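You operate a simulated robot arm through the tools that you are given. There is no shell and no other tool. Be economical: measure what you need, move in short steps, check, and stop when the job is done.

The job below is to be done with a simulated two-armed robot. You get a single attempt, and the scene is never put back.

TASK
Clear the bore of the orange block in the cleaning bar.
Fine: hold the bar still while you push the rod in and while you draw it out; the block goes back; leave the other block. Set down upright: what you pick out.

The check looks at the end state, three seconds after you hand in, the way a careful person would. Anything else that was tipped, shoved, dropped, spilled or broken makes it a failure.

THE ROBOT
Two 7-joint arms with two-finger parallel grippers on one trunk, on a base that drives. Base frame: it is fixed to the floor where the robot stands at the start and does not move with it; the origin is under the middle of the robot, x ahead of it, y to its left, z up; the surface under the hand at the start is at about z = 820. Units: mm, degrees, N and s.
The left shoulder is at the start at [70, 134, 1201], the right one opposite. With the tool pointing down near the work surface each hand reaches from about 100 to 640 mm from the robot's upright axis, wherever it stands, measured 20 degrees to its own side. Places, roughly: nest of the cleaning bar [500, 100, 800]; push rod [500, -100, 900]. Payload 1.57 kg a hand.
The tool frame of a hand sits at the grasp point between the pads (the TCP): z along the fingers, y along the line on which they close. The tips reach 30 mm beyond it. The gripper opens to 80 mm. The fingers are 17 mm wide and 12 mm thick; the gripper's body (40 by 82 mm) begins 80 mm behind the TCP.
Orientation is told as [roll, pitch, yaw] about the base's x, y, z axes, in that order, counted from this pose: with the fingers straight down and closing along the base's y, the tool's x points along the base's -x, its y along +y and its z along -z.

THE INTERFACE
- The arms move only by the tool play_rows. It takes "left_moves", "right_moves" or both (then of equal length, played together; a hand with none holds still); each is a list of rows, each a list of 7 numbers: the shift along the base's x, y, z in mm, then the turn, a rotation vector about the base's x, y, z in degrees, then the finger opening in mm, from 0 to 80. In form: [[x, y, z, ax, ay, az, jaw], ...]. A call has 1 to 10 rows; each row shifts and turns the commanded pose from where the row before left it. Each row takes 0.2 s and may step no farther than 50 mm and 8.6 degrees from the row before; otherwise, or with a gripper value out of range, the whole call is refused. A pose out of reach is approached as far as the arm can. The call stops where the force on the tool passes 40 N (or 10 N more than at its start, if that is more) or the arm is blocked; 0.2 s more then pass. Each finger travels about 153 mm/s and halts on what it meets, pressing with about 34 N; the grip force reading is that of the motor and also rises with nothing between the fingers. The clock runs only during rows and for 0.2 s after the last one: add rows that do not move to give the fingers time. The reply holds the time, the measured pose of the TCP, the force on the tool along the base axes, the opening and the grip force, in the units named above and with some noise, with the torque about the TCP (base axes, N m) and any sound that the robot's microphone picked up.
- Cameras (640 x 400 px; columns grow to the right, rows downward): "scene" is now at [133.8, 0.3, 1414.6]; the picture's right is [0.02, -1.00, 0.00], its down [-0.64, -0.01, -0.77] and it looks along [0.77, 0.01, -0.64] (base axes); focal length 265 px, centre (320, 200). "left" rides on the left gripper at [72, 7, -122] in its tool frame; the picture's right is [-0.09, 1.00, 0.00], its down [-0.84, -0.08, -0.54] and it looks along [-0.54, -0.05, 0.84] (tool axes); focal length 238 px, centre (320, 200). "right" rides on the right gripper at [72, -7, -122] in its tool frame; the picture's right is [0.09, 1.00, 0.00], its down [-0.84, 0.08, -0.54] and it looks along [-0.54, 0.05, 0.84] (tool axes); focal length 238 px, centre (320, 200). There is no depth. A picture from a camera that has moved, and an enlarged one, comes with that camera's place and axes in the base frame and with its lens. The place of the scene camera against the robot may be out by one fixed shift of up to 12 mm in any direction.
- grab_frame(camera): a new picture of that camera. It takes no simulated time.
- move_column(by): slides the trunk up (or, below 0, down) by that many mm; the arms and the scene camera ride with it, the base frame stays. It gives what a move gives, with no picture.
- steer(legs): drives the robot by 1 to 6 legs, each [ahead, left, turn to the left] in mm, mm and degrees, along the robot's own axes; the way and the turn of a leg run together, so that a leg with both is an arc; at most 1500 mm and 180 degrees a leg. The arms and the cameras ride along, it lands a little off, and it stops where it bumps. It gives what a move gives.
- head_to(pan, tilt): turns the head with the scene camera to pan (to the left, within 86 degrees either way) and tilt (down, from -29 to 69), counted from straight ahead of the robot. It gives what a move gives.
- close_up(camera, box): a new picture of the part [left, top, right, bottom] of that camera's present view, enlarged. It takes no simulated time.
- sign_off(): hands the job in; it is judged then, once.

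Work in short steps. Places have to be worked out from the pictures, the camera data and where the tool is seen: move nearer, look again, correct. Check each grasp and each placing, and mend what went wrong. You have 120 turns and 108 pictures in all, those below and enlarged ones among them. Open the grippers and draw the arms clear of the work before you hand the job in, unless the task says otherwise; then end with one line.

The tools are called after "Call:" as a command line: name --argument value ..., lists and objects as JSON in quotes. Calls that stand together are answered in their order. play_rows: Moves the arms, as the interface text tells. Its arguments: {"type":"object","properties":{"left_moves":{"type":"array"},"right_moves":{"type":"array"}},"required":[]} The other tools are called the same way: move_column (by) slides the trunk up or down; steer (legs) drives the base; head_to (pan, tilt) turns the head that bears the scene camera; grab_frame (camera) takes a picture; close_up (camera, box) takes an enlarged picture of a part of a camera's view; sign_off () hands the job in.

At the start:

```text
time_s: 0.0
left_eef_pos: [423.8, 158.7, 1199.5]
left_orientation: [-0.2, 0.0, 0.0]
left_force: [0.7, -0.3, 0.5]
left_torque: [-0.04, 0.02, -0.01]
left_grip_width: 79.7
left_finger_force: 0.0
right_eef_pos: [396.1, -200.6, 1185.2]
right_orientation: [0.0, 0.0, 0.0]
right_force: [-0.6, -0.1, -0.8]
right_torque: [0.02, -0.03, -0.01]
right_grip_width: 80.1
right_finger_force: 0.1
trunk travel left (down, up): [-775.0, 165.0]
robot x, y, heading: [-2.9, 4.3, 0.1]
head pan, tilt: [1.0, 39.9]
```

scene: 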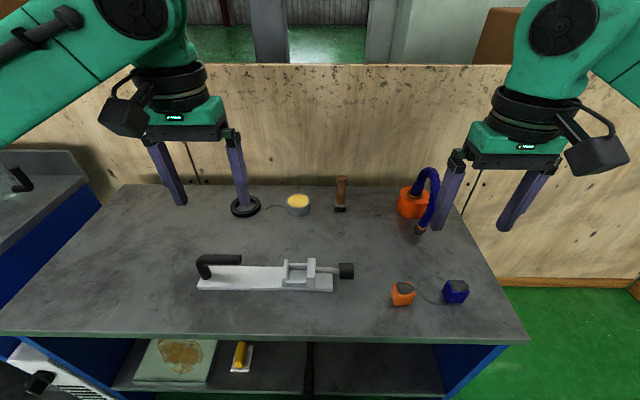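
right: 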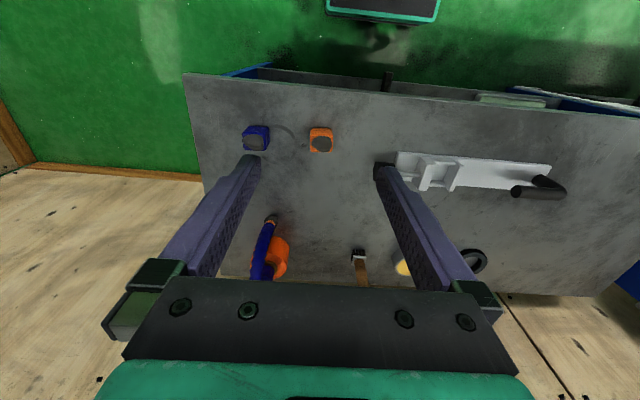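
left: 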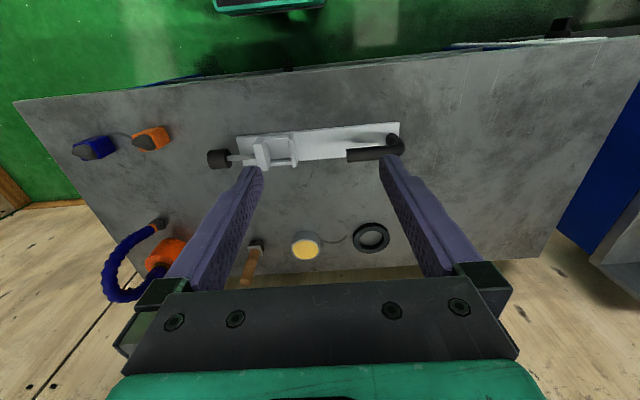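

The bench shows a white bar with a handle (left), a nest, a rod with a black knob, and orange and blue blocks at right. I look closer at them.

Call:
close_up --camera "scene" --box '[180, 230, 370, 310]'

Call:
close_up --camera "scene" --box '[370, 260, 490, 330]'

Call:
close_up --camera "left" --box '[190, 110, 420, 190]'

Call:
close_up --camera "right" --box '[220, 110, 360, 180]'

```text
3.37 times, centred on (275, 270) of scene
camera zoom: at [133.8, 0.3, 1414.6], right [0.02, -1.0, 0.0], down [-0.64, -0.01, -0.77], along [0.77, 0.01, -0.64], focal length 893 px, centre (472, -36)
```

zoom: 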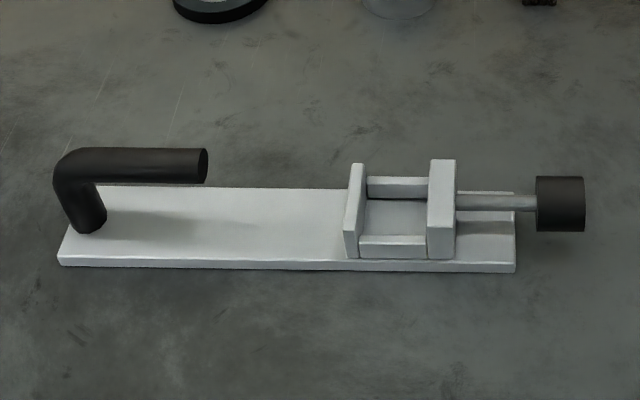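

```text
5.33 times, centred on (430, 295) of scene
camera zoom: at [133.8, 0.3, 1414.6], right [0.02, -1.0, 0.0], down [-0.64, -0.01, -0.77], along [0.77, 0.01, -0.64], focal length 1414 px, centre (-267, -307)
```

zoom: 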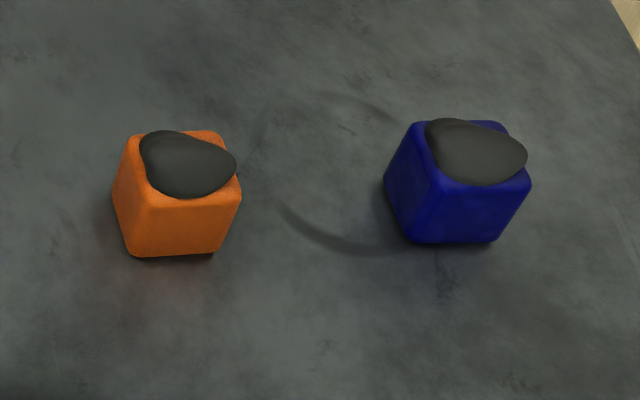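

```text
2.78 times, centred on (305, 150) of left
camera zoom: at [353.3, 167.6, 1322.5], right [0.09, 1.0, 0.0], down [0.84, -0.08, 0.54], along [0.54, -0.05, -0.84], focal length 663 px, centre (362, 339)
```

zoom: 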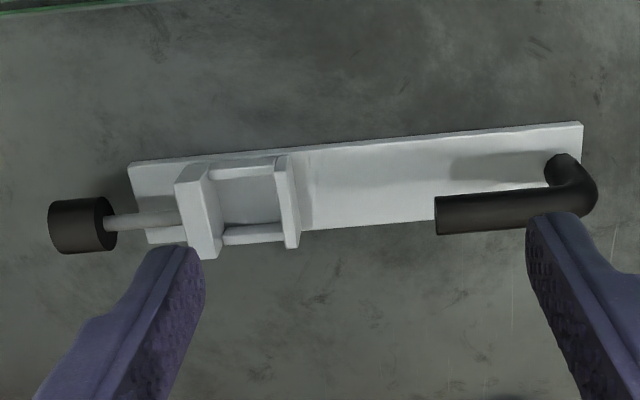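

```text
4.57 times, centred on (290, 145) of right
camera zoom: at [324.9, -207.7, 1306.2], right [-0.09, 1.0, 0.0], down [0.84, 0.08, 0.54], along [0.54, 0.05, -0.84], focal length 1090 px, centre (457, 451)
```

zoom: 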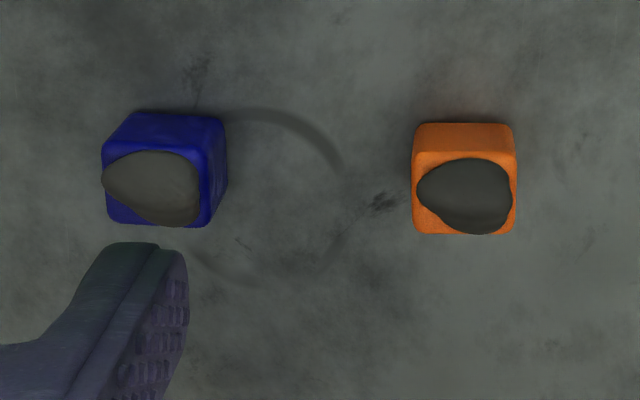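

The blocks are roughly 45–50 mm cubes with a dark lump on top. The nest opens upward, and the rod runs along y. I bring the right hand lower for a closer look at the orange block, and the left hand closer to the bar.

Call:
play_rows --right_moves '[[-6, 2, -45, 0, 0, 0, 80], [-5, 0, -45, 0, 0, 0, 80], [-5, 0, -45, 0, 0, 0, 80], [-5, 0, -45, 0, 0, 0, 80], [0, 0, 0, 0, 0, 0, 80]]' --left_moves '[[-10, -14, -40, 0, 0, 0, 80], [-10, -14, -40, 0, 0, 0, 80], [-10, -14, -40, 0, 0, 0, 80], [-10, -14, -40, 0, 0, 0, 80], [0, 0, 0, 0, 0, 0, 80]]'

Call:
grab_frame --camera "right"

Call:
grab_frame --camera "left"

```text
time_s: 1.2
left_eef_pos: [384.2, 101.5, 1039.3]
left_orientation: [-0.2, 0.0, -0.1]
left_force: [0.0, 0.2, -0.1]
left_torque: [-0.02, 0.0, 0.01]
left_grip_width: 79.9
left_finger_force: 0.1
right_eef_pos: [372.3, -196.6, 1004.3]
right_orientation: [0.1, 0.0, -0.1]
right_force: [-0.3, -0.5, -0.4]
right_torque: [-0.01, 0.05, 0.03]
right_grip_width: 80.0
right_finger_force: 0.0
trunk travel left (down, up): [-775.0, 165.0]
robot x, y, heading: [1.3, 0.3, -0.0]
head pan, tilt: [1.0, 39.9]
```

```text
100 pictures are left
camera right: at [300.8, -204.1, 1125.7], right [-0.09, 1.0, 0.0], down [0.84, 0.08, 0.54], along [0.54, 0.05, -0.84], focal length 238 px, centre (320, 200)
```

right: 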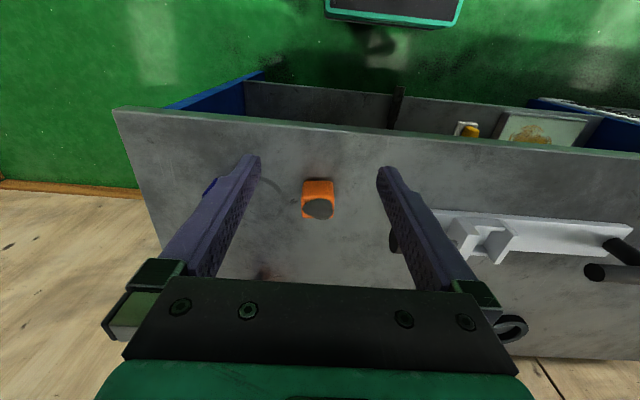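

```text
99 pictures are left
camera left: at [312.8, 109.2, 1162.2], right [0.09, 1.0, 0.0], down [0.84, -0.08, 0.54], along [0.54, -0.05, -0.84], focal length 238 px, centre (320, 200)
```

left: 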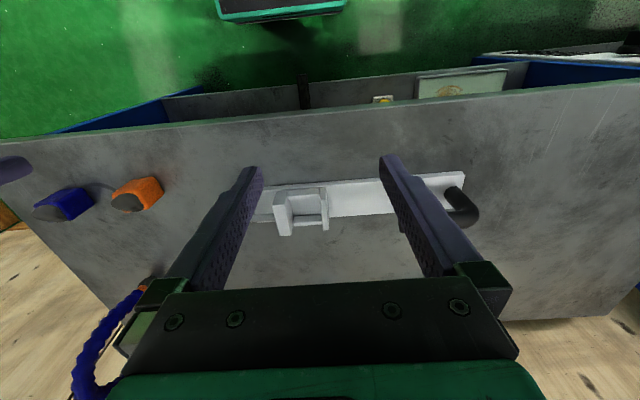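

Zooming in on the block and nest.

Call:
close_up --camera "right" --box '[280, 165, 360, 235]'

Call:
close_up --camera "left" --box '[240, 165, 360, 245]'

```text
5.71 times, centred on (320, 200) of right
camera zoom: at [300.8, -204.1, 1125.7], right [-0.09, 1.0, 0.0], down [0.84, 0.08, 0.54], along [0.54, 0.05, -0.84], focal length 1362 px, centre (320, 200)
```

zoom: 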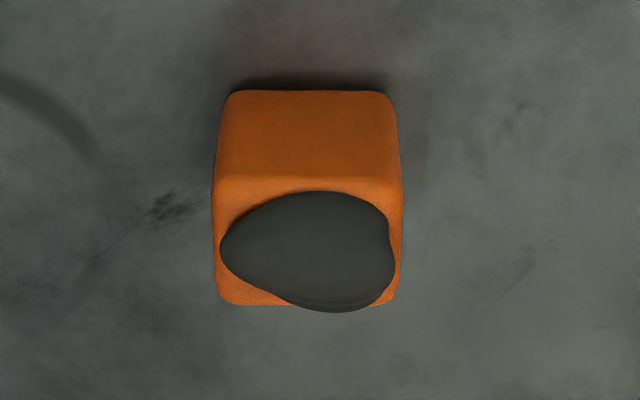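

```text
5.00 times, centred on (300, 205) of left
camera zoom: at [312.8, 109.2, 1162.2], right [0.09, 1.0, 0.0], down [0.84, -0.08, 0.54], along [0.54, -0.05, -0.84], focal length 1192 px, centre (420, 175)
```

zoom: 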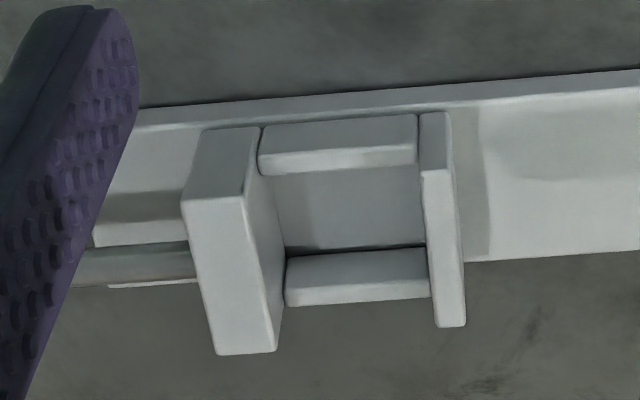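

The block measures about 44 (y) × 40 (x) × 44 (z), with the lump on top. The nest's inside measures about 44 (y) × 40 (x), so the block probably has to be rolled 90° about x to bring the bore onto the rod. I swing the right hand to look at the nest along +y.

Call:
play_rows --right_moves '[[16, 5, 0, 0, 0, 8.5, 80], [16, 5, 0, 0, 0, 8.5, 80], [16, 5, 0, 0, 0, 8.5, 80], [16, 5, 0, 0, 0, 8.5, 80], [16, 5, 0, 0, 0, 8.5, 80], [16, 5, 0, 0, 0, 8.5, 80], [16, 5, 0, 0, 0, 8.5, 80], [16, 5, 0, 0, 0, 8.5, 80], [16, 5, 0, 0, 0, 8.5, 80], [14, 2, 0, 0, 0, 8.5, 80]]'

Call:
play_rows --right_moves '[[0, 0, -10, 0, 0, 5, 80], [0, 0, -10, 8.5, 0, 0, 80], [0, 0, -10, 8.5, 0, 0, 80], [0, 0, -10, 8.5, 0, 0, 80], [0, 0, -10, 8.5, 0, 0, 80], [0, 0, 0, 0, 0, 0, 80]]'

Call:
grab_frame --camera "right"

```text
time_s: 3.4
left_eef_pos: [383.6, 100.9, 1039.5]
left_orientation: [-0.1, 0.0, -0.1]
left_force: [-0.3, 0.4, -0.4]
left_torque: [-0.01, -0.03, 0.01]
left_grip_width: 80.2
left_finger_force: 0.0
right_eef_pos: [381.3, -177.0, 981.8]
right_orientation: [-11.1, -1.0, 49.4]
right_force: [0.6, -0.3, 0.0]
right_torque: [0.0, 0.0, 0.0]
right_grip_width: 80.0
right_finger_force: 0.1
right hand out of reach, approached as far as the arm can: row 4, 5, 6, 7, 8, 9, 10
trunk travel left (down, up): [-775.0, 165.0]
robot x, y, heading: [0.5, -2.8, -0.5]
head pan, tilt: [1.0, 39.9]
```

```text
time_s: 4.8
left_eef_pos: [385.0, 101.5, 1040.0]
left_orientation: [0.0, 0.0, 0.0]
left_force: [-0.9, 0.4, -0.1]
left_torque: [-0.02, 0.01, 0.0]
left_grip_width: 80.2
left_finger_force: 0.0
right_eef_pos: [317.2, -85.7, 893.7]
right_orientation: [10.2, -27.9, 48.7]
right_force: [0.0, -0.1, 0.5]
right_torque: [0.0, -0.03, -0.02]
right_grip_width: 80.1
right_finger_force: 0.1
right hand out of reach, approached as far as the arm can: row 1, 2, 3, 4, 5
trunk travel left (down, up): [-775.0, 165.0]
robot x, y, heading: [-0.3, -0.1, 0.3]
head pan, tilt: [1.0, 39.9]
```

```text
96 pictures are left
camera right: at [261.6, -194.5, 965.7], right [-0.84, 0.52, 0.11], down [0.33, 0.35, 0.87], along [0.42, 0.78, -0.47], focal length 238 px, centre (320, 200)
```

right: 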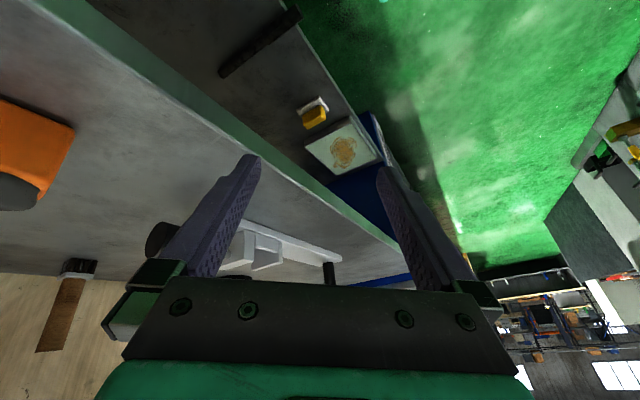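

Yaw +90 is out of reach for this arm. I lift the hand and undo the turn back to neutral.

Call:
play_rows --right_moves '[[0, -10, 20, 0, 0, -8.1, 80], [0, -10, 20, 0, 0, -8.1, 80], [0, -10, 20, 0, 0, -8.1, 80], [0, -10, 20, 0, 0, -8.1, 80], [0, -10, 20, 0, 0, -8.1, 80], [0, -10, 20, 0, 0, -8.2, 80], [0, -10, 0, 0, 8, 0, 80], [0, -10, 0, 0, 8, 0, 80], [10, -10, 0, 0, 8, 0, 80], [10, 0, 0, -5, 4, 0, 80]]'

```text
time_s: 7.0
left_eef_pos: [386.1, 103.1, 1038.0]
left_orientation: [0.0, 0.2, 0.0]
left_force: [-0.1, 0.4, 0.1]
left_torque: [-0.03, -0.03, 0.0]
left_grip_width: 80.1
left_finger_force: 0.0
right_eef_pos: [361.0, -172.8, 1012.7]
right_orientation: [5.5, 0.5, 0.2]
right_force: [0.3, 0.2, 0.2]
right_torque: [-0.02, -0.01, 0.01]
right_grip_width: 80.0
right_finger_force: 0.1
right hand out of reach, approached as far as the arm can: row 5, 6
trunk travel left (down, up): [-775.0, 165.0]
robot x, y, heading: [0.6, 0.9, 0.0]
head pan, tilt: [1.0, 39.9]
```

Back to neutral. Now I test yaw −90 on the right hand, which should suit the elbow better.

Call:
play_rows --right_moves '[[5, -5, 5, -5, 0, -8.5, 80], [5, -5, 5, 0, 0, -8.5, 80], [5, -5, 5, 0, 0, -8.5, 80], [5, -5, 5, 0, 0, -8.5, 80], [5, 0, 0, 0, 0, -8.5, 80], [5, 0, 0, 0, 0, -8.5, 80], [5, 0, 0, 0, 0, -8.5, 80], [5, 0, 0, 0, 0, -8.5, 80], [5, 0, 0, 0, 0, -8.5, 80], [5, 0, 0, 0, 0, -8.5, 80]]'

Call:
grab_frame --camera "right"

```text
refused: row 1 steps farther than a row can; nothing moved
```

```text
95 pictures are left
camera right: at [290.2, -192.1, 1134.8], right [-0.1, 0.99, 0.1], down [0.84, 0.03, 0.54], along [0.53, 0.13, -0.84], focal length 238 px, centre (320, 200)
```

right: 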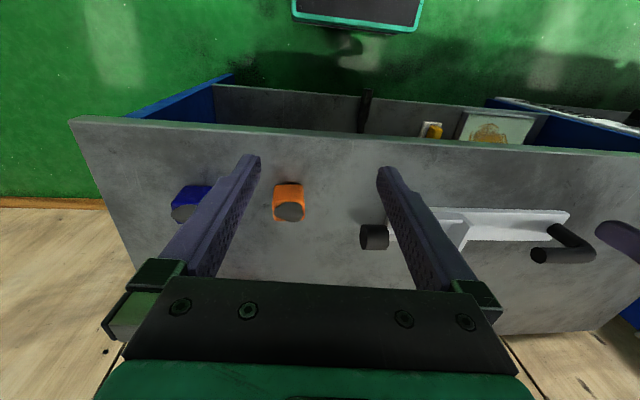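

The combined turn in row 1 was too large, so I split it.

Call:
play_rows --right_moves '[[5, -5, 5, -5.4, 0, 0, 80], [5, -5, 5, 0, 0, -8.5, 80], [5, -5, 5, 0, 0, -8.5, 80], [5, -5, 5, 0, 0, -8.5, 80], [5, 0, 0, 0, 0, -8.5, 80], [5, 0, 0, 0, 0, -8.5, 80], [5, 0, 0, 0, 0, -8.5, 80], [5, 0, 0, 0, 0, -8.5, 80], [5, 0, 0, 0, 0, -8.5, 80], [5, 0, 0, 0, 0, -8.5, 80]]'

```text
time_s: 9.2
left_eef_pos: [385.4, 101.1, 1040.6]
left_orientation: [0.0, 0.1, 0.0]
left_force: [-0.2, 1.4, 0.2]
left_torque: [-0.01, -0.04, -0.01]
left_grip_width: 79.9
left_finger_force: 0.1
right_eef_pos: [410.0, -194.7, 1032.6]
right_orientation: [0.1, 0.2, -76.5]
right_force: [-0.7, -0.1, 0.1]
right_torque: [0.02, 0.03, -0.03]
right_grip_width: 80.2
right_finger_force: 0.2
trunk travel left (down, up): [-775.0, 165.0]
robot x, y, heading: [-0.9, -1.2, 0.0]
head pan, tilt: [1.0, 39.9]
```

Yaw −90 works. I finish the yaw and shift to view the orange block from its +y side.

Call:
play_rows --right_moves '[[15, 10, 0, 0, 0, -8.5, 80], [15, 15, 0, 0, 0, -5, 80], [15, 15, 0, -8, 0, 0, 80], [15, 15, -15, -8, 0, 0, 80], [10, 15, -15, -8, 0, 0, 80], [0, 0, 0, 0, 0, 0, 80]]'

Call:
grab_frame --camera "right"

```text
time_s: 10.6
left_eef_pos: [385.2, 100.2, 1039.9]
left_orientation: [0.0, -0.1, 0.0]
left_force: [-0.4, 0.0, 1.5]
left_torque: [0.01, -0.04, 0.0]
left_grip_width: 79.8
left_finger_force: 0.1
right_eef_pos: [478.5, -123.6, 1002.2]
right_orientation: [0.1, -23.8, -89.7]
right_force: [-0.5, -0.2, -0.2]
right_torque: [0.03, -0.04, -0.02]
right_grip_width: 80.0
right_finger_force: 0.0
trunk travel left (down, up): [-775.0, 165.0]
robot x, y, heading: [1.3, 2.1, -0.0]
head pan, tilt: [1.0, 39.9]
```

```text
94 pictures are left
camera right: at [472.3, -9.2, 1085.6], right [1.0, 0.09, -0.04], down [0.08, -0.55, 0.83], along [0.06, -0.83, -0.55], focal length 238 px, centre (320, 200)
```

right: 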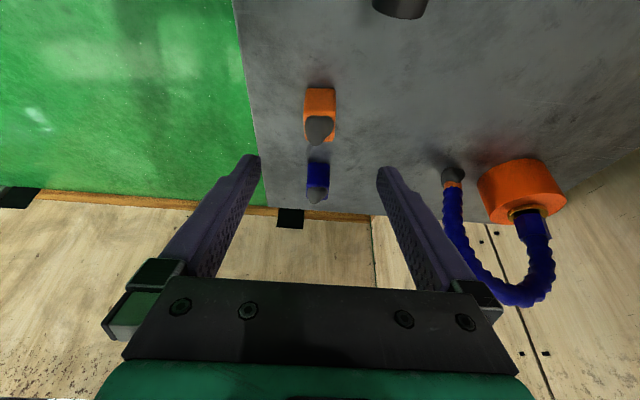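

Call:
close_up --camera "right" --box '[280, 75, 360, 155]'

```text
5.00 times, centred on (320, 115) of right
camera zoom: at [472.3, -9.2, 1085.6], right [1.0, 0.09, -0.04], down [0.08, -0.55, 0.83], along [0.06, -0.83, -0.55], focal length 1192 px, centre (320, 625)
```

zoom: 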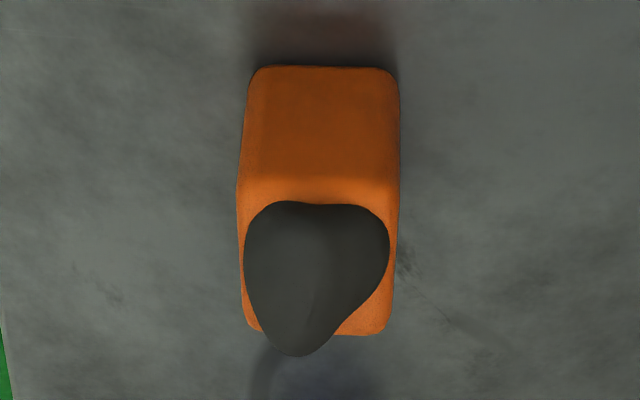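

The +y face has no hole, so the bore is vertical under the lump (lump on top). The block is about 36 mm in x. I move the right hand out and bring the left hand round (yaw +90) to look into the nest along +y.

Call:
play_rows --right_moves '[[0, -20, 10, 8, 0, 0, 80], [-10, -20, 10, 8, 0, 0, 80], [-10, -20, 10, 7.8, 0, 0, 80], [-10, -20, 10, 0, 0, 0, 80], [-10, -20, 10, 0, 0, 0, 80], [-10, -20, 0, 0, 0, 0, 80], [0, -20, 0, 0, 0, 0, 80], [0, -20, 0, 0, 0, 0, 80], [0, 0, 0, 0, 0, 0, 80], [0, 0, 0, 0, 0, 0, 80]]' --left_moves '[[10, 0, 0, 0, 0, 8.5, 80], [10, 0, 0, 0, 0, 8.5, 80], [10, 0, 0, 0, 0, 8.5, 80], [10, 0, 0, 0, 0, 8.5, 80], [15, -10, 0, 0, 0, 8.5, 80], [15, -10, 0, 0, 0, 8.5, 80], [15, -10, 0, 0, 0, 8.5, 80], [15, -10, 0, 0, 0, 8.5, 80], [15, -10, 0, 0, 0, 8.5, 80], [15, -10, 0, 0, 0, 8.5, 80]]'

Call:
play_rows --left_moves '[[10, -10, -10, 0, 0, 5, 80], [0, -10, -10, 8, 0, 0, 80], [0, -10, -10, 8, 0, 0, 80], [0, 0, 0, 0, 0, 0, 80]]'

Call:
grab_frame --camera "left"

```text
time_s: 12.8
left_eef_pos: [513.6, 41.9, 1036.8]
left_orientation: [0.1, -0.1, 85.2]
left_force: [0.1, -0.2, 0.3]
left_torque: [0.02, -0.01, 0.01]
left_grip_width: 80.0
left_finger_force: 0.0
right_eef_pos: [431.9, -284.4, 1051.5]
right_orientation: [0.1, 0.1, -89.7]
right_force: [0.0, 0.2, -0.1]
right_torque: [0.01, 0.02, 0.01]
right_grip_width: 79.8
right_finger_force: 0.0
trunk travel left (down, up): [-775.0, 165.0]
robot x, y, heading: [-1.0, 1.5, -0.2]
head pan, tilt: [1.0, 39.9]
```

```text
time_s: 13.8
left_eef_pos: [524.8, 14.1, 1006.8]
left_orientation: [0.0, -16.0, 90.1]
left_force: [0.4, -0.3, 0.2]
left_torque: [0.01, 0.01, -0.01]
left_grip_width: 80.2
left_finger_force: 0.0
right_eef_pos: [431.5, -282.8, 1052.1]
right_orientation: [0.1, 0.0, -89.7]
right_force: [0.0, 0.8, 0.3]
right_torque: [0.01, -0.04, 0.01]
right_grip_width: 80.1
right_finger_force: 0.1
trunk travel left (down, up): [-775.0, 165.0]
robot x, y, heading: [-1.9, -0.3, 0.0]
head pan, tilt: [1.0, 39.9]
```

```text
92 pictures are left
camera left: at [518.1, -87.7, 1107.0], right [-1.0, 0.09, 0.02], down [0.08, 0.65, 0.75], along [0.05, 0.75, -0.66], focal length 238 px, centre (320, 200)
```

left: 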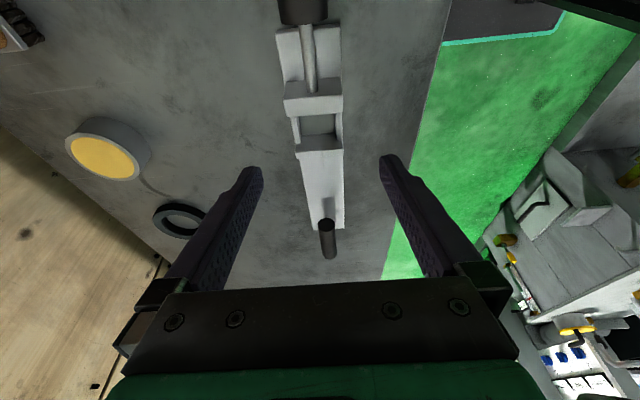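

Call:
close_up --camera "left" --box '[260, 70, 370, 160]'

Call:
close_up --camera "left" --box '[240, 0, 400, 100]'

```text
4.44 times, centred on (315, 115) of left
camera zoom: at [518.1, -87.7, 1107.0], right [-1.0, 0.09, 0.02], down [0.08, 0.65, 0.75], along [0.05, 0.75, -0.66], focal length 1059 px, centre (342, 578)
```

zoom: 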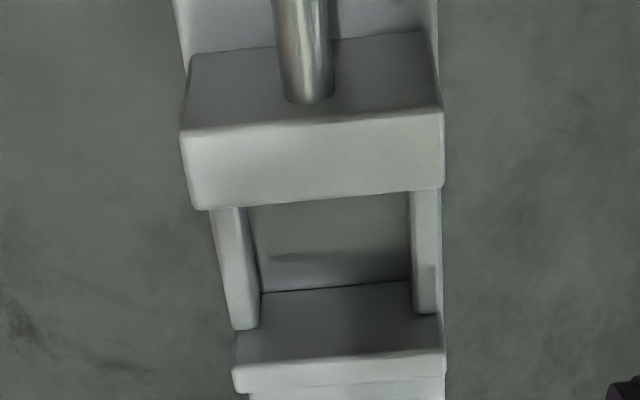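

```text
4.00 times, centred on (320, 50) of left
camera zoom: at [518.1, -87.7, 1107.0], right [-1.0, 0.09, 0.02], down [0.08, 0.65, 0.75], along [0.05, 0.75, -0.66], focal length 953 px, centre (320, 800)
```

zoom: 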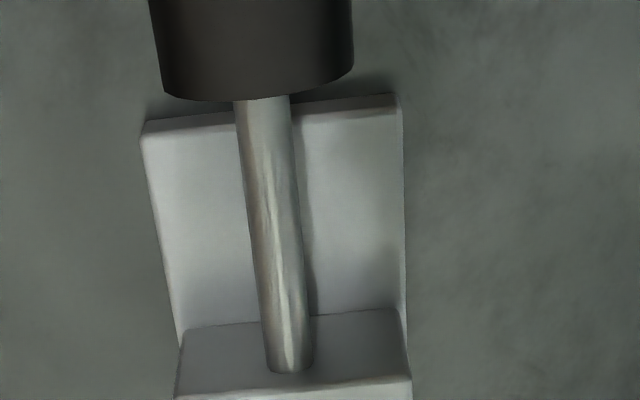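

The thin end wall is solid, so I still need to know how the bore sits. I'll pick the orange block straight up (closing along x) to see its underside. First I retreat the left hand and hover the right hand over the block at about (481, −192).

Call:
play_rows --left_moves '[[0, 20, 0, -8, 0, 0, 80], [0, 25, 0, -8, 0, 0, 80], [0, 25, 5, 0, 0, 0, 80], [0, 25, 5, 0, 0, 0, 80], [0, 25, 5, 0, 0, 0, 80], [0, 25, 5, 0, 0, 0, 80], [0, 25, 5, 0, 0, 0, 80]]' --right_moves '[[10, 13, 0, 0, 0, 0, 80], [10, 13, 0, 0, 0, 0, 80], [10, 13, -20, 0, 0, 0, 80], [10, 13, -20, 0, 0, 0, 80], [10, 13, -20, 0, 0, 0, 80], [0, 13, -30, 0, 0, 0, 80], [0, 13, -30, 0, 0, 0, 80]]'

Call:
grab_frame --camera "right"

```text
time_s: 15.4
left_eef_pos: [526.2, 185.0, 1035.5]
left_orientation: [-0.1, 0.1, 89.9]
left_force: [-0.2, -0.4, -0.3]
left_torque: [-0.02, -0.03, 0.04]
left_grip_width: 79.8
left_finger_force: 0.1
right_eef_pos: [479.4, -191.8, 930.9]
right_orientation: [0.2, -0.1, -89.7]
right_force: [0.4, 0.2, -0.5]
right_torque: [-0.04, -0.04, -0.03]
right_grip_width: 79.6
right_finger_force: 0.1
trunk travel left (down, up): [-775.0, 165.0]
robot x, y, heading: [-3.6, -4.5, 0.0]
head pan, tilt: [1.0, 39.9]
```

```text
89 pictures are left
camera right: at [472.9, -120.6, 1053.1], right [1.0, 0.1, 0.0], down [0.08, -0.84, 0.54], along [0.06, -0.54, -0.84], focal length 238 px, centre (320, 200)
```

right: 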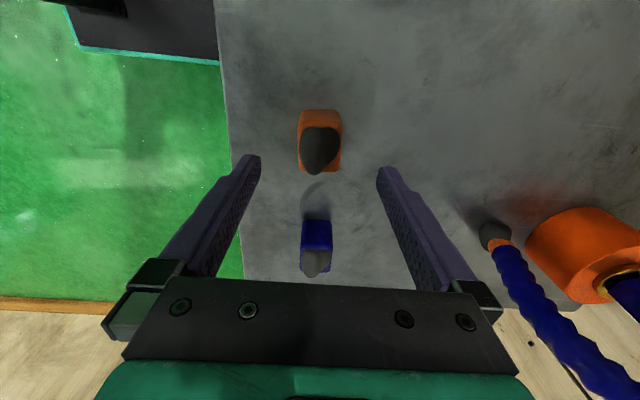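

The block is centred between the fingers. I lower to z≈857 and close on it along x.

Call:
play_rows --right_moves '[[1, 0, -20, 0, 0, 0, 80], [0, 0, -20, 0, 0, 0, 80], [0, 0, -20, 0, 0, 0, 80], [0, 0, -13, 0, 0, 0, 80], [0, 0, 0, 0, 0, 0, 60], [0, 0, 0, 0, 0, 0, 45], [0, 0, 0, 0, 0, 0, 30], [0, 0, 0, 0, 0, 0, 30]]'

Call:
grab_frame --camera "right"

```text
time_s: 17.2
left_eef_pos: [525.9, 183.9, 1036.5]
left_orientation: [0.0, 0.0, 90.0]
left_force: [0.1, -0.6, -0.2]
left_torque: [-0.02, 0.01, -0.02]
left_grip_width: 80.1
left_finger_force: 0.1
right_eef_pos: [480.2, -191.8, 856.7]
right_orientation: [0.3, 0.1, -89.7]
right_force: [0.1, 0.9, 0.6]
right_torque: [-0.01, 0.02, -0.04]
right_grip_width: 35.1
right_finger_force: 34.4
trunk travel left (down, up): [-775.0, 165.0]
robot x, y, heading: [0.3, -2.6, -0.1]
head pan, tilt: [1.0, 39.9]
```

```text
88 pictures are left
camera right: at [473.6, -121.6, 979.9], right [1.0, 0.1, 0.0], down [0.08, -0.84, 0.54], along [0.06, -0.54, -0.84], focal length 238 px, centre (320, 200)
```

right: 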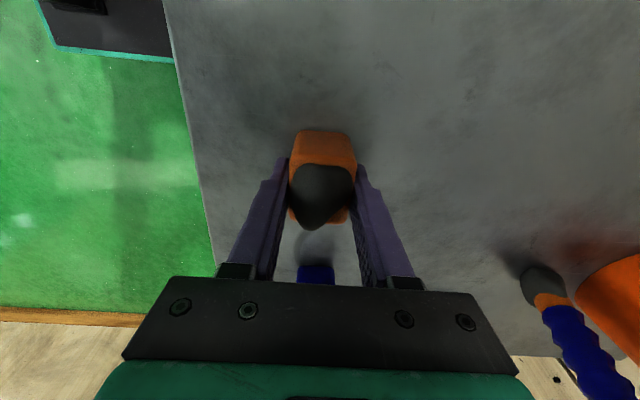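

Gripped: the block is 35 mm wide in x. I lift it and roll it toward the head camera to inspect the bottom.

Call:
play_rows --right_moves '[[0, 0, 40, 0, 0, 0, 25], [0, 0, 45, 0, 0, 0, 25], [0, -5, 45, 8.5, 0, 0, 25], [-10, -5, 45, 8.5, 0, 0, 25], [-10, -10, 45, 8.5, 0, 0, 25], [-10, -10, 40, 8.5, 0, 0, 25], [-10, -10, 40, 8.5, 0, 0, 25], [-10, -10, 0, 8.5, 0, 0, 25], [-10, 0, 0, 8.5, 0, 0, 25], [-10, 0, 0, 8.5, 0, 0, 25]]'

Call:
play_rows --right_moves '[[0, 0, 0, 8.5, 0, 0, 25], [0, 0, 0, 5, 0, 0, 25], [0, 0, 0, 0, 0, 0, 25]]'

Call:
grab_frame --camera "scene"

```text
time_s: 19.4
left_eef_pos: [525.9, 183.0, 1035.1]
left_orientation: [-0.2, 0.0, 90.0]
left_force: [0.6, 0.7, 0.0]
left_torque: [-0.01, 0.03, -0.02]
left_grip_width: 79.9
left_finger_force: 0.1
right_eef_pos: [410.5, -244.0, 1160.3]
right_orientation: [1.1, 68.2, -89.0]
right_force: [0.2, -0.2, -1.3]
right_torque: [-0.03, 0.02, 0.02]
right_grip_width: 35.4
right_finger_force: 34.1
trunk travel left (down, up): [-775.0, 165.0]
robot x, y, heading: [5.1, 1.3, -0.2]
head pan, tilt: [1.0, 39.9]
```

```text
time_s: 20.2
left_eef_pos: [524.7, 184.1, 1036.4]
left_orientation: [-0.1, 0.0, 90.0]
left_force: [0.7, 0.8, 0.0]
left_torque: [-0.02, 0.02, 0.02]
left_grip_width: 80.2
left_finger_force: 0.1
right_eef_pos: [410.9, -244.3, 1158.9]
right_orientation: [2.3, 81.6, -87.9]
right_force: [-0.5, 0.1, -0.9]
right_torque: [-0.01, -0.02, -0.02]
right_grip_width: 35.2
right_finger_force: 33.5
trunk travel left (down, up): [-775.0, 165.0]
robot x, y, heading: [2.5, -0.8, -0.2]
head pan, tilt: [1.0, 39.9]
```

```text
87 pictures are left
camera scene: at [133.8, 0.6, 1414.6], right [0.02, -1.0, 0.0], down [-0.64, -0.01, -0.77], along [0.77, 0.01, -0.64], focal length 265 px, centre (320, 200)
```

scene: 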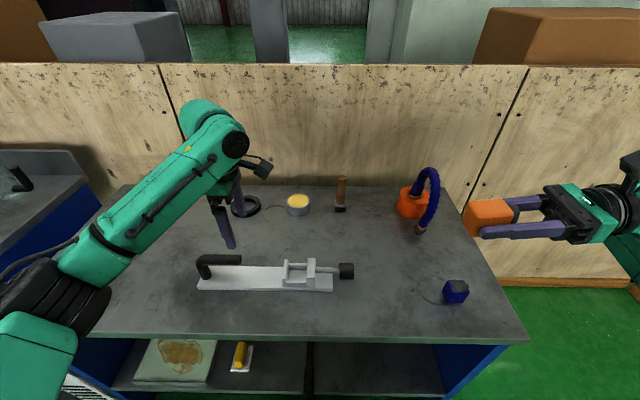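

Call:
close_up --camera "scene" --box '[440, 180, 560, 255]'

Call:
close_up --camera "scene" --box '[270, 250, 370, 300]'

Call:
grab_frame --camera "right"

```text
5.33 times, centred on (500, 218) of scene
camera zoom: at [133.8, 0.6, 1414.6], right [0.02, -1.0, 0.0], down [-0.64, -0.01, -0.77], along [0.77, 0.01, -0.64], focal length 1414 px, centre (-640, 107)
```

zoom: 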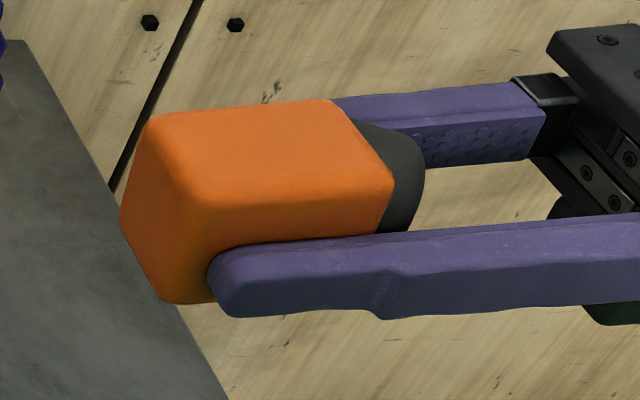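

```text
6.40 times, centred on (320, 275) of scene
camera zoom: at [133.8, 0.6, 1414.6], right [0.02, -1.0, 0.0], down [-0.64, -0.01, -0.77], along [0.77, 0.01, -0.64], focal length 1696 px, centre (320, -280)
```

zoom: 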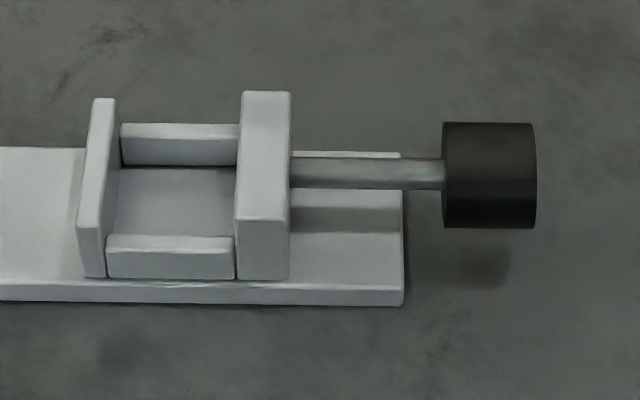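

```text
84 pictures are left
camera right: at [403.7, -353.8, 1248.8], right [1.0, 0.01, 0.1], down [0.08, -0.66, -0.75], along [0.06, 0.75, -0.66], focal length 238 px, centre (320, 200)
```

right: 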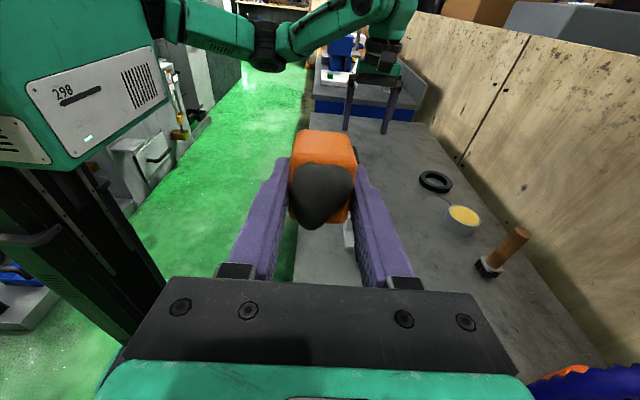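

The bottom and the seen sides are plain, so the bore mouth is the face under the lump, and it must face the rod (−y) in the nest. The nest gap works out at about 51 mm in y (block 44 plus lump ~7) and about 43 mm in x, with the floor at z≈831. I unwind the roll to the other side, which tests reach and shows the −y face.

Call:
play_rows --right_moves '[[0, 14, 0, -8.5, 0, 0, 25], [0, 14, 0, -8.5, 0, 0, 25], [0, 14, 0, -8.5, 0, 0, 25], [0, 14, 0, -8.5, 0, 0, 25], [0, 14, 0, -8.5, 0, 0, 25], [0, 14, 0, -8.5, 0, 0, 25], [0, 14, 0, -8.5, 0, 0, 25], [0, 14, 0, -8.5, 0, 0, 25], [0, 14, 0, -8.5, 0, 0, 25], [0, 0, 0, -8.5, 0, 0, 25]]'

Call:
play_rows --right_moves '[[0, 0, 0, -8, 0, 0, 25], [0, 0, 0, -8, 0, 0, 25], [0, 0, 0, -8, 0, 0, 25], [0, 0, 0, -8, 0, 0, 25], [0, 0, 0, -8, 0, 0, 25], [0, 0, 0, -8, 0, 0, 25], [0, 0, 0, 0, 0, 0, 25]]'

Call:
grab_frame --camera "scene"

```text
time_s: 22.4
left_eef_pos: [524.4, 185.1, 1038.0]
left_orientation: [-0.1, 0.1, 90.0]
left_force: [0.1, -0.1, -0.3]
left_torque: [-0.03, 0.02, -0.01]
left_grip_width: 80.0
left_finger_force: 0.2
right_eef_pos: [410.3, -115.8, 1160.6]
right_orientation: [0.2, -3.6, -89.6]
right_force: [0.4, 0.5, -0.9]
right_torque: [-0.04, 0.02, 0.0]
right_grip_width: 35.0
right_finger_force: 34.0
trunk travel left (down, up): [-775.0, 165.0]
robot x, y, heading: [3.6, -1.7, 0.0]
head pan, tilt: [1.0, 39.9]
```

```text
time_s: 24.0
left_eef_pos: [525.3, 183.0, 1036.0]
left_orientation: [0.0, 0.2, 90.0]
left_force: [-1.2, -0.6, -0.7]
left_torque: [0.03, 0.04, -0.01]
left_grip_width: 79.9
left_finger_force: 0.1
right_eef_pos: [411.5, -118.1, 1159.3]
right_orientation: [-0.2, -51.5, -89.7]
right_force: [-0.8, -0.6, -1.1]
right_torque: [0.04, -0.01, -0.02]
right_grip_width: 34.8
right_finger_force: 33.6
trunk travel left (down, up): [-775.0, 165.0]
robot x, y, heading: [0.3, 1.7, -0.1]
head pan, tilt: [1.0, 39.9]
```

```text
83 pictures are left
camera scene: at [134.0, -0.3, 1414.6], right [0.02, -1.0, 0.0], down [-0.64, -0.01, -0.77], along [0.77, 0.01, -0.64], focal length 265 px, centre (320, 200)
```

scene: 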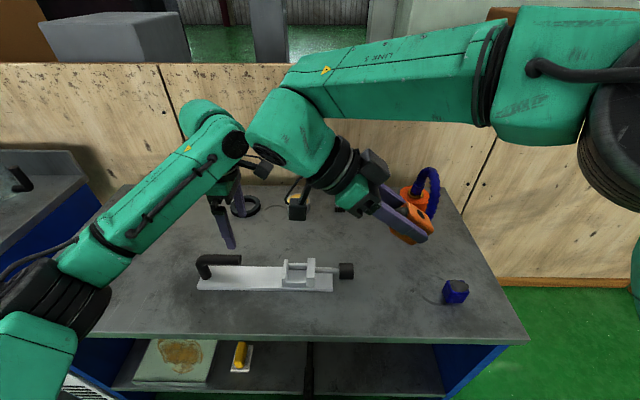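

Call:
close_up --camera "scene" --box '[360, 175, 460, 255]'

```text
5.00 times, centred on (410, 215) of scene
camera zoom: at [134.0, -0.3, 1414.6], right [0.02, -1.0, 0.0], down [-0.64, -0.01, -0.77], along [0.77, 0.01, -0.64], focal length 1325 px, centre (-130, 125)
```

zoom: 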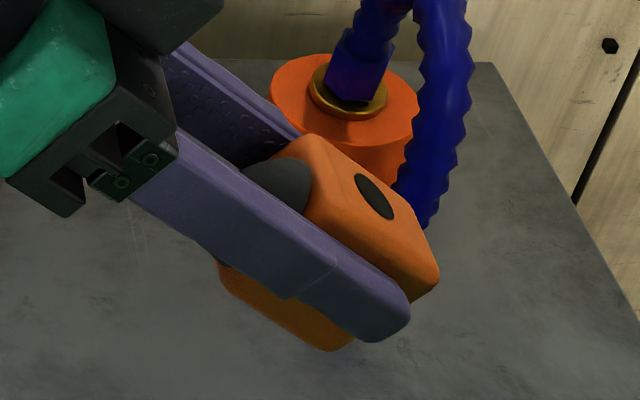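

There is a bore hole on the −y face, so the block goes into the nest upright as it stood, mouth toward the rod. The nest rails are about 21 mm high, so I must regrip higher. I bring the block back to vertical above its spot.

Call:
play_rows --right_moves '[[0, -5, 0, 8.5, 0, 0, 25], [5, -10, 0, 8.5, 0, 0, 25], [10, -10, -20, 8.5, 0, 0, 25], [10, -10, -30, 8.5, 0, 0, 25], [10, -10, -40, 8.5, 0, 0, 25], [12, -10, -45, 8.5, 0, 0, 25], [12, -10, -45, 0.5, 0, 0, 25], [10, -9, -45, 0, 0, 0, 25], [0, 0, -30, 0, 0, 0, 25], [0, 0, 0, 0, 0, 0, 25]]'

```text
time_s: 26.2
left_eef_pos: [525.4, 183.8, 1036.5]
left_orientation: [-0.1, 0.0, 90.0]
left_force: [0.2, -0.8, -1.1]
left_torque: [0.01, 0.02, 0.03]
left_grip_width: 80.2
left_finger_force: 0.0
right_eef_pos: [478.7, -190.1, 904.0]
right_orientation: [0.3, 0.1, -89.7]
right_force: [0.6, 0.3, -0.7]
right_torque: [0.04, 0.0, -0.01]
right_grip_width: 35.1
right_finger_force: 34.2
trunk travel left (down, up): [-775.0, 165.0]
robot x, y, heading: [-4.4, -1.0, -0.0]
head pan, tilt: [1.0, 39.9]
```

Lowering to the table and releasing.

Call:
play_rows --right_moves '[[1, -2, -20, 0, 0, 0, 25], [0, 0, -15, 0, 0, 0, 25], [0, 0, -8, 0, 0, 0, 25], [0, 0, -3, 0, 0, 0, 25], [0, 0, 0, 0, 0, 0, 25]]'

```text
time_s: 27.4
left_eef_pos: [525.6, 182.8, 1036.5]
left_orientation: [-0.1, -0.1, 90.0]
left_force: [-0.3, -0.7, -0.3]
left_torque: [-0.04, -0.01, 0.01]
left_grip_width: 80.0
left_finger_force: 0.1
right_eef_pos: [479.3, -193.0, 858.2]
right_orientation: [0.2, 0.2, -89.7]
right_force: [0.2, -0.2, 2.6]
right_torque: [-0.05, 0.05, 0.01]
right_grip_width: 35.1
right_finger_force: 34.0
trunk travel left (down, up): [-775.0, 165.0]
robot x, y, heading: [-3.3, -1.2, -0.1]
head pan, tilt: [1.0, 39.9]
```

Near contact: I go 1 mm further, open, rise 18 mm and regrip on the upper part.

Call:
play_rows --right_moves '[[0, 0, -1, 0, 0, 0, 25], [0, 0, 0, 0, 0, 0, 44], [0, 0, 0, 0, 0, 0, 60], [0, 0, 9, 0, 0, 0, 60], [0, 0, 9, 0, 0, 0, 60], [0, 0, 0, 0, 0, 0, 45], [0, 0, 0, 0, 0, 0, 25], [0, 0, 0, 0, 0, 0, 25]]'

Call:
grab_frame --camera "right"

```text
time_s: 29.2
left_eef_pos: [526.3, 183.6, 1036.4]
left_orientation: [0.0, 0.0, 90.1]
left_force: [-0.4, 0.0, 0.8]
left_torque: [0.01, -0.05, -0.03]
left_grip_width: 79.8
left_finger_force: 0.0
right_eef_pos: [480.3, -193.2, 876.6]
right_orientation: [0.0, 0.2, -89.8]
right_force: [-0.7, -0.5, -0.3]
right_torque: [0.01, -0.04, 0.0]
right_grip_width: 35.0
right_finger_force: 34.0
trunk travel left (down, up): [-775.0, 165.0]
robot x, y, heading: [1.6, -2.4, 0.2]
head pan, tilt: [1.0, 39.9]
```

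```text
81 pictures are left
camera right: at [473.5, -121.8, 998.5], right [1.0, 0.1, 0.0], down [0.08, -0.84, 0.54], along [0.05, -0.54, -0.84], focal length 238 px, centre (320, 200)
```

right: 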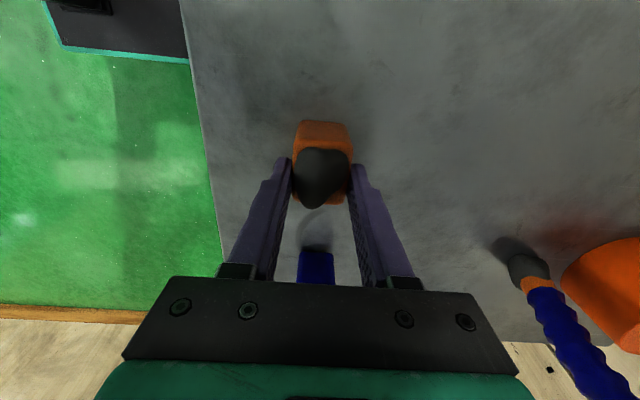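

Holding by the upper part. I zoom in to measure where the block sits relative to the TCP.

Call:
close_up --camera "right" --box '[270, 105, 370, 225]'

```text
3.33 times, centred on (320, 165) of right
camera zoom: at [473.5, -121.8, 998.5], right [1.0, 0.1, 0.0], down [0.08, -0.84, 0.54], along [0.05, -0.54, -0.84], focal length 794 px, centre (320, 317)
```

zoom: 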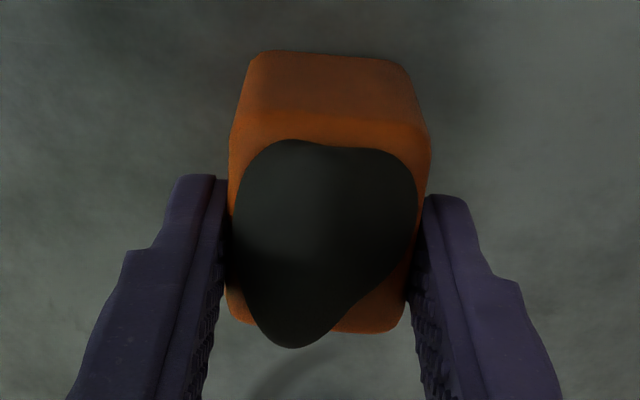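

The block sits about +3.5 mm in y from the TCP. Nest centre is estimated at (529.5, 66.7) and the floor at 831. I lift the block and carry it to hover above the nest while the left hand moves away to y≈290.

Call:
play_rows --right_moves '[[0, 0, 40, 0, 0, 0, 25], [0, 0, 45, 0, 0, 0, 25], [0, 15, 25, 0, 0, 0, 25], [5, 40, 0, 0, 0, 0, 25], [10, 45, 0, 0, 0, 0, 25], [10, 45, 0, 0, 0, 0, 25], [12, 45, 0, 0, 0, 0, 25], [12, 45, 0, 0, 0, 0, 25], [0, 22.5, 0, 0, 0, 0, 25], [0, 0, 0, 0, 0, 0, 25]]' --left_moves '[[0, 30, 0, 0, 0, 0, 80], [0, 30, 0, 0, 0, 0, 80], [0, 30, 0, 0, 0, 0, 80], [0, 20, 0, 0, 0, 0, 80], [0, 0, 0, 0, 0, 0, 80], [0, 0, 0, 0, 0, 0, 80], [0, 0, 0, 0, 0, 0, 80], [0, 0, 0, 0, 0, 0, 80], [0, 0, 0, 0, 0, 0, 80], [0, 0, 0, 0, 0, 0, 80]]'

Call:
grab_frame --camera "right"

Call:
grab_frame --camera "left"

Call:
grab_frame --camera "scene"

```text
time_s: 31.4
left_eef_pos: [525.1, 291.8, 1034.9]
left_orientation: [0.0, -0.1, 89.9]
left_force: [0.2, -0.4, -0.3]
left_torque: [-0.02, 0.01, -0.01]
left_grip_width: 80.3
left_finger_force: 0.0
right_eef_pos: [528.9, 64.3, 985.4]
right_orientation: [0.3, 0.1, -89.7]
right_force: [0.1, -0.8, -0.3]
right_torque: [0.02, 0.01, -0.01]
right_grip_width: 35.0
right_finger_force: 33.9
trunk travel left (down, up): [-775.0, 165.0]
robot x, y, heading: [2.8, 0.0, -0.3]
head pan, tilt: [1.0, 39.9]
```

```text
79 pictures are left
camera right: at [522.4, 134.9, 1106.8], right [1.0, 0.1, 0.0], down [0.08, -0.84, 0.54], along [0.06, -0.54, -0.84], focal length 238 px, centre (320, 200)
```

right: 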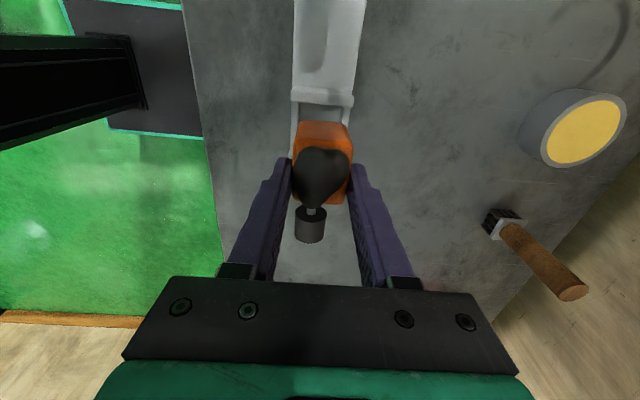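

```text
78 pictures are left
camera left: at [519.9, 221.8, 1157.6], right [-1.0, 0.09, 0.0], down [0.08, 0.84, 0.54], along [0.05, 0.54, -0.84], focal length 238 px, centre (320, 200)
```

left: 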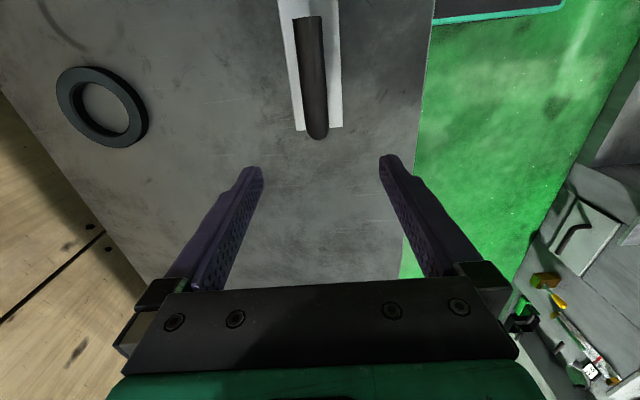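

```text
77 pictures are left
camera scene: at [134.2, -0.5, 1414.6], right [0.02, -1.0, 0.0], down [-0.64, -0.01, -0.77], along [0.77, 0.01, -0.64], focal length 265 px, centre (320, 200)
```

scene: 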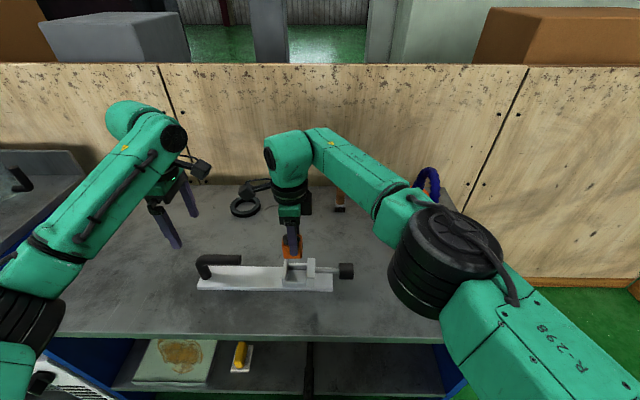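

Block over the nest. I lower to just above the walls (block bottom about 884) and check the alignment with close-ups.

Call:
play_rows --right_moves '[[0, 0, -25, 0, 0, 0, 25], [0, 0, -20, 0, 0, 0, 25], [0, 0, 0, 0, 0, 0, 25]]'

Call:
close_up --camera "right" --box '[250, 60, 390, 240]'

Call:
close_up --camera "scene" --box '[260, 230, 360, 300]'

```text
time_s: 32.2
left_eef_pos: [525.0, 292.9, 1034.1]
left_orientation: [0.0, 0.0, 90.0]
left_force: [0.4, 0.1, -0.3]
left_torque: [0.0, -0.01, 0.03]
left_grip_width: 79.9
left_finger_force: 0.1
right_eef_pos: [530.5, 66.2, 939.4]
right_orientation: [0.2, 0.1, -89.7]
right_force: [-0.2, -0.5, -0.1]
right_torque: [-0.03, 0.02, 0.04]
right_grip_width: 35.0
right_finger_force: 33.8
trunk travel left (down, up): [-775.0, 165.0]
robot x, y, heading: [-0.3, -3.8, -0.2]
head pan, tilt: [1.0, 39.9]
```

```text
2.22 times, centred on (320, 150) of right
camera zoom: at [523.3, 136.1, 1061.5], right [1.0, 0.1, 0.0], down [0.08, -0.84, 0.54], along [0.06, -0.54, -0.84], focal length 530 px, centre (320, 311)
```

zoom: 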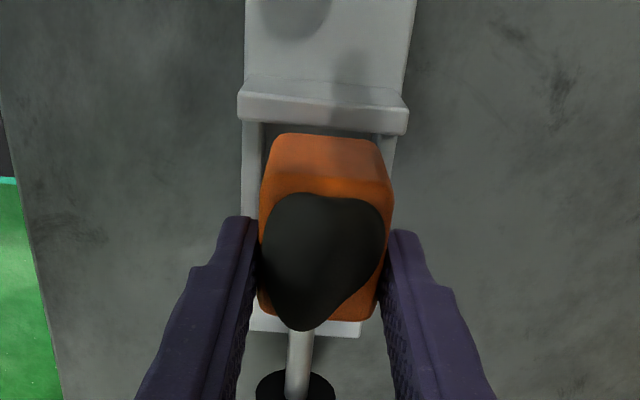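

```text
5.71 times, centred on (310, 265) of scene
camera zoom: at [133.7, 0.5, 1414.6], right [0.02, -1.0, 0.0], down [-0.64, -0.01, -0.77], along [0.77, 0.01, -0.64], focal length 1515 px, centre (377, -171)
```

zoom: 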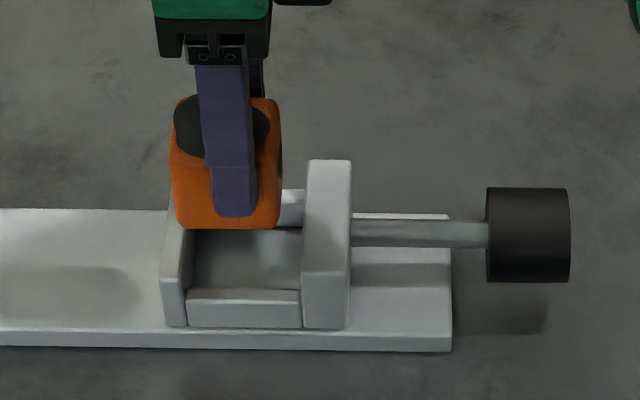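

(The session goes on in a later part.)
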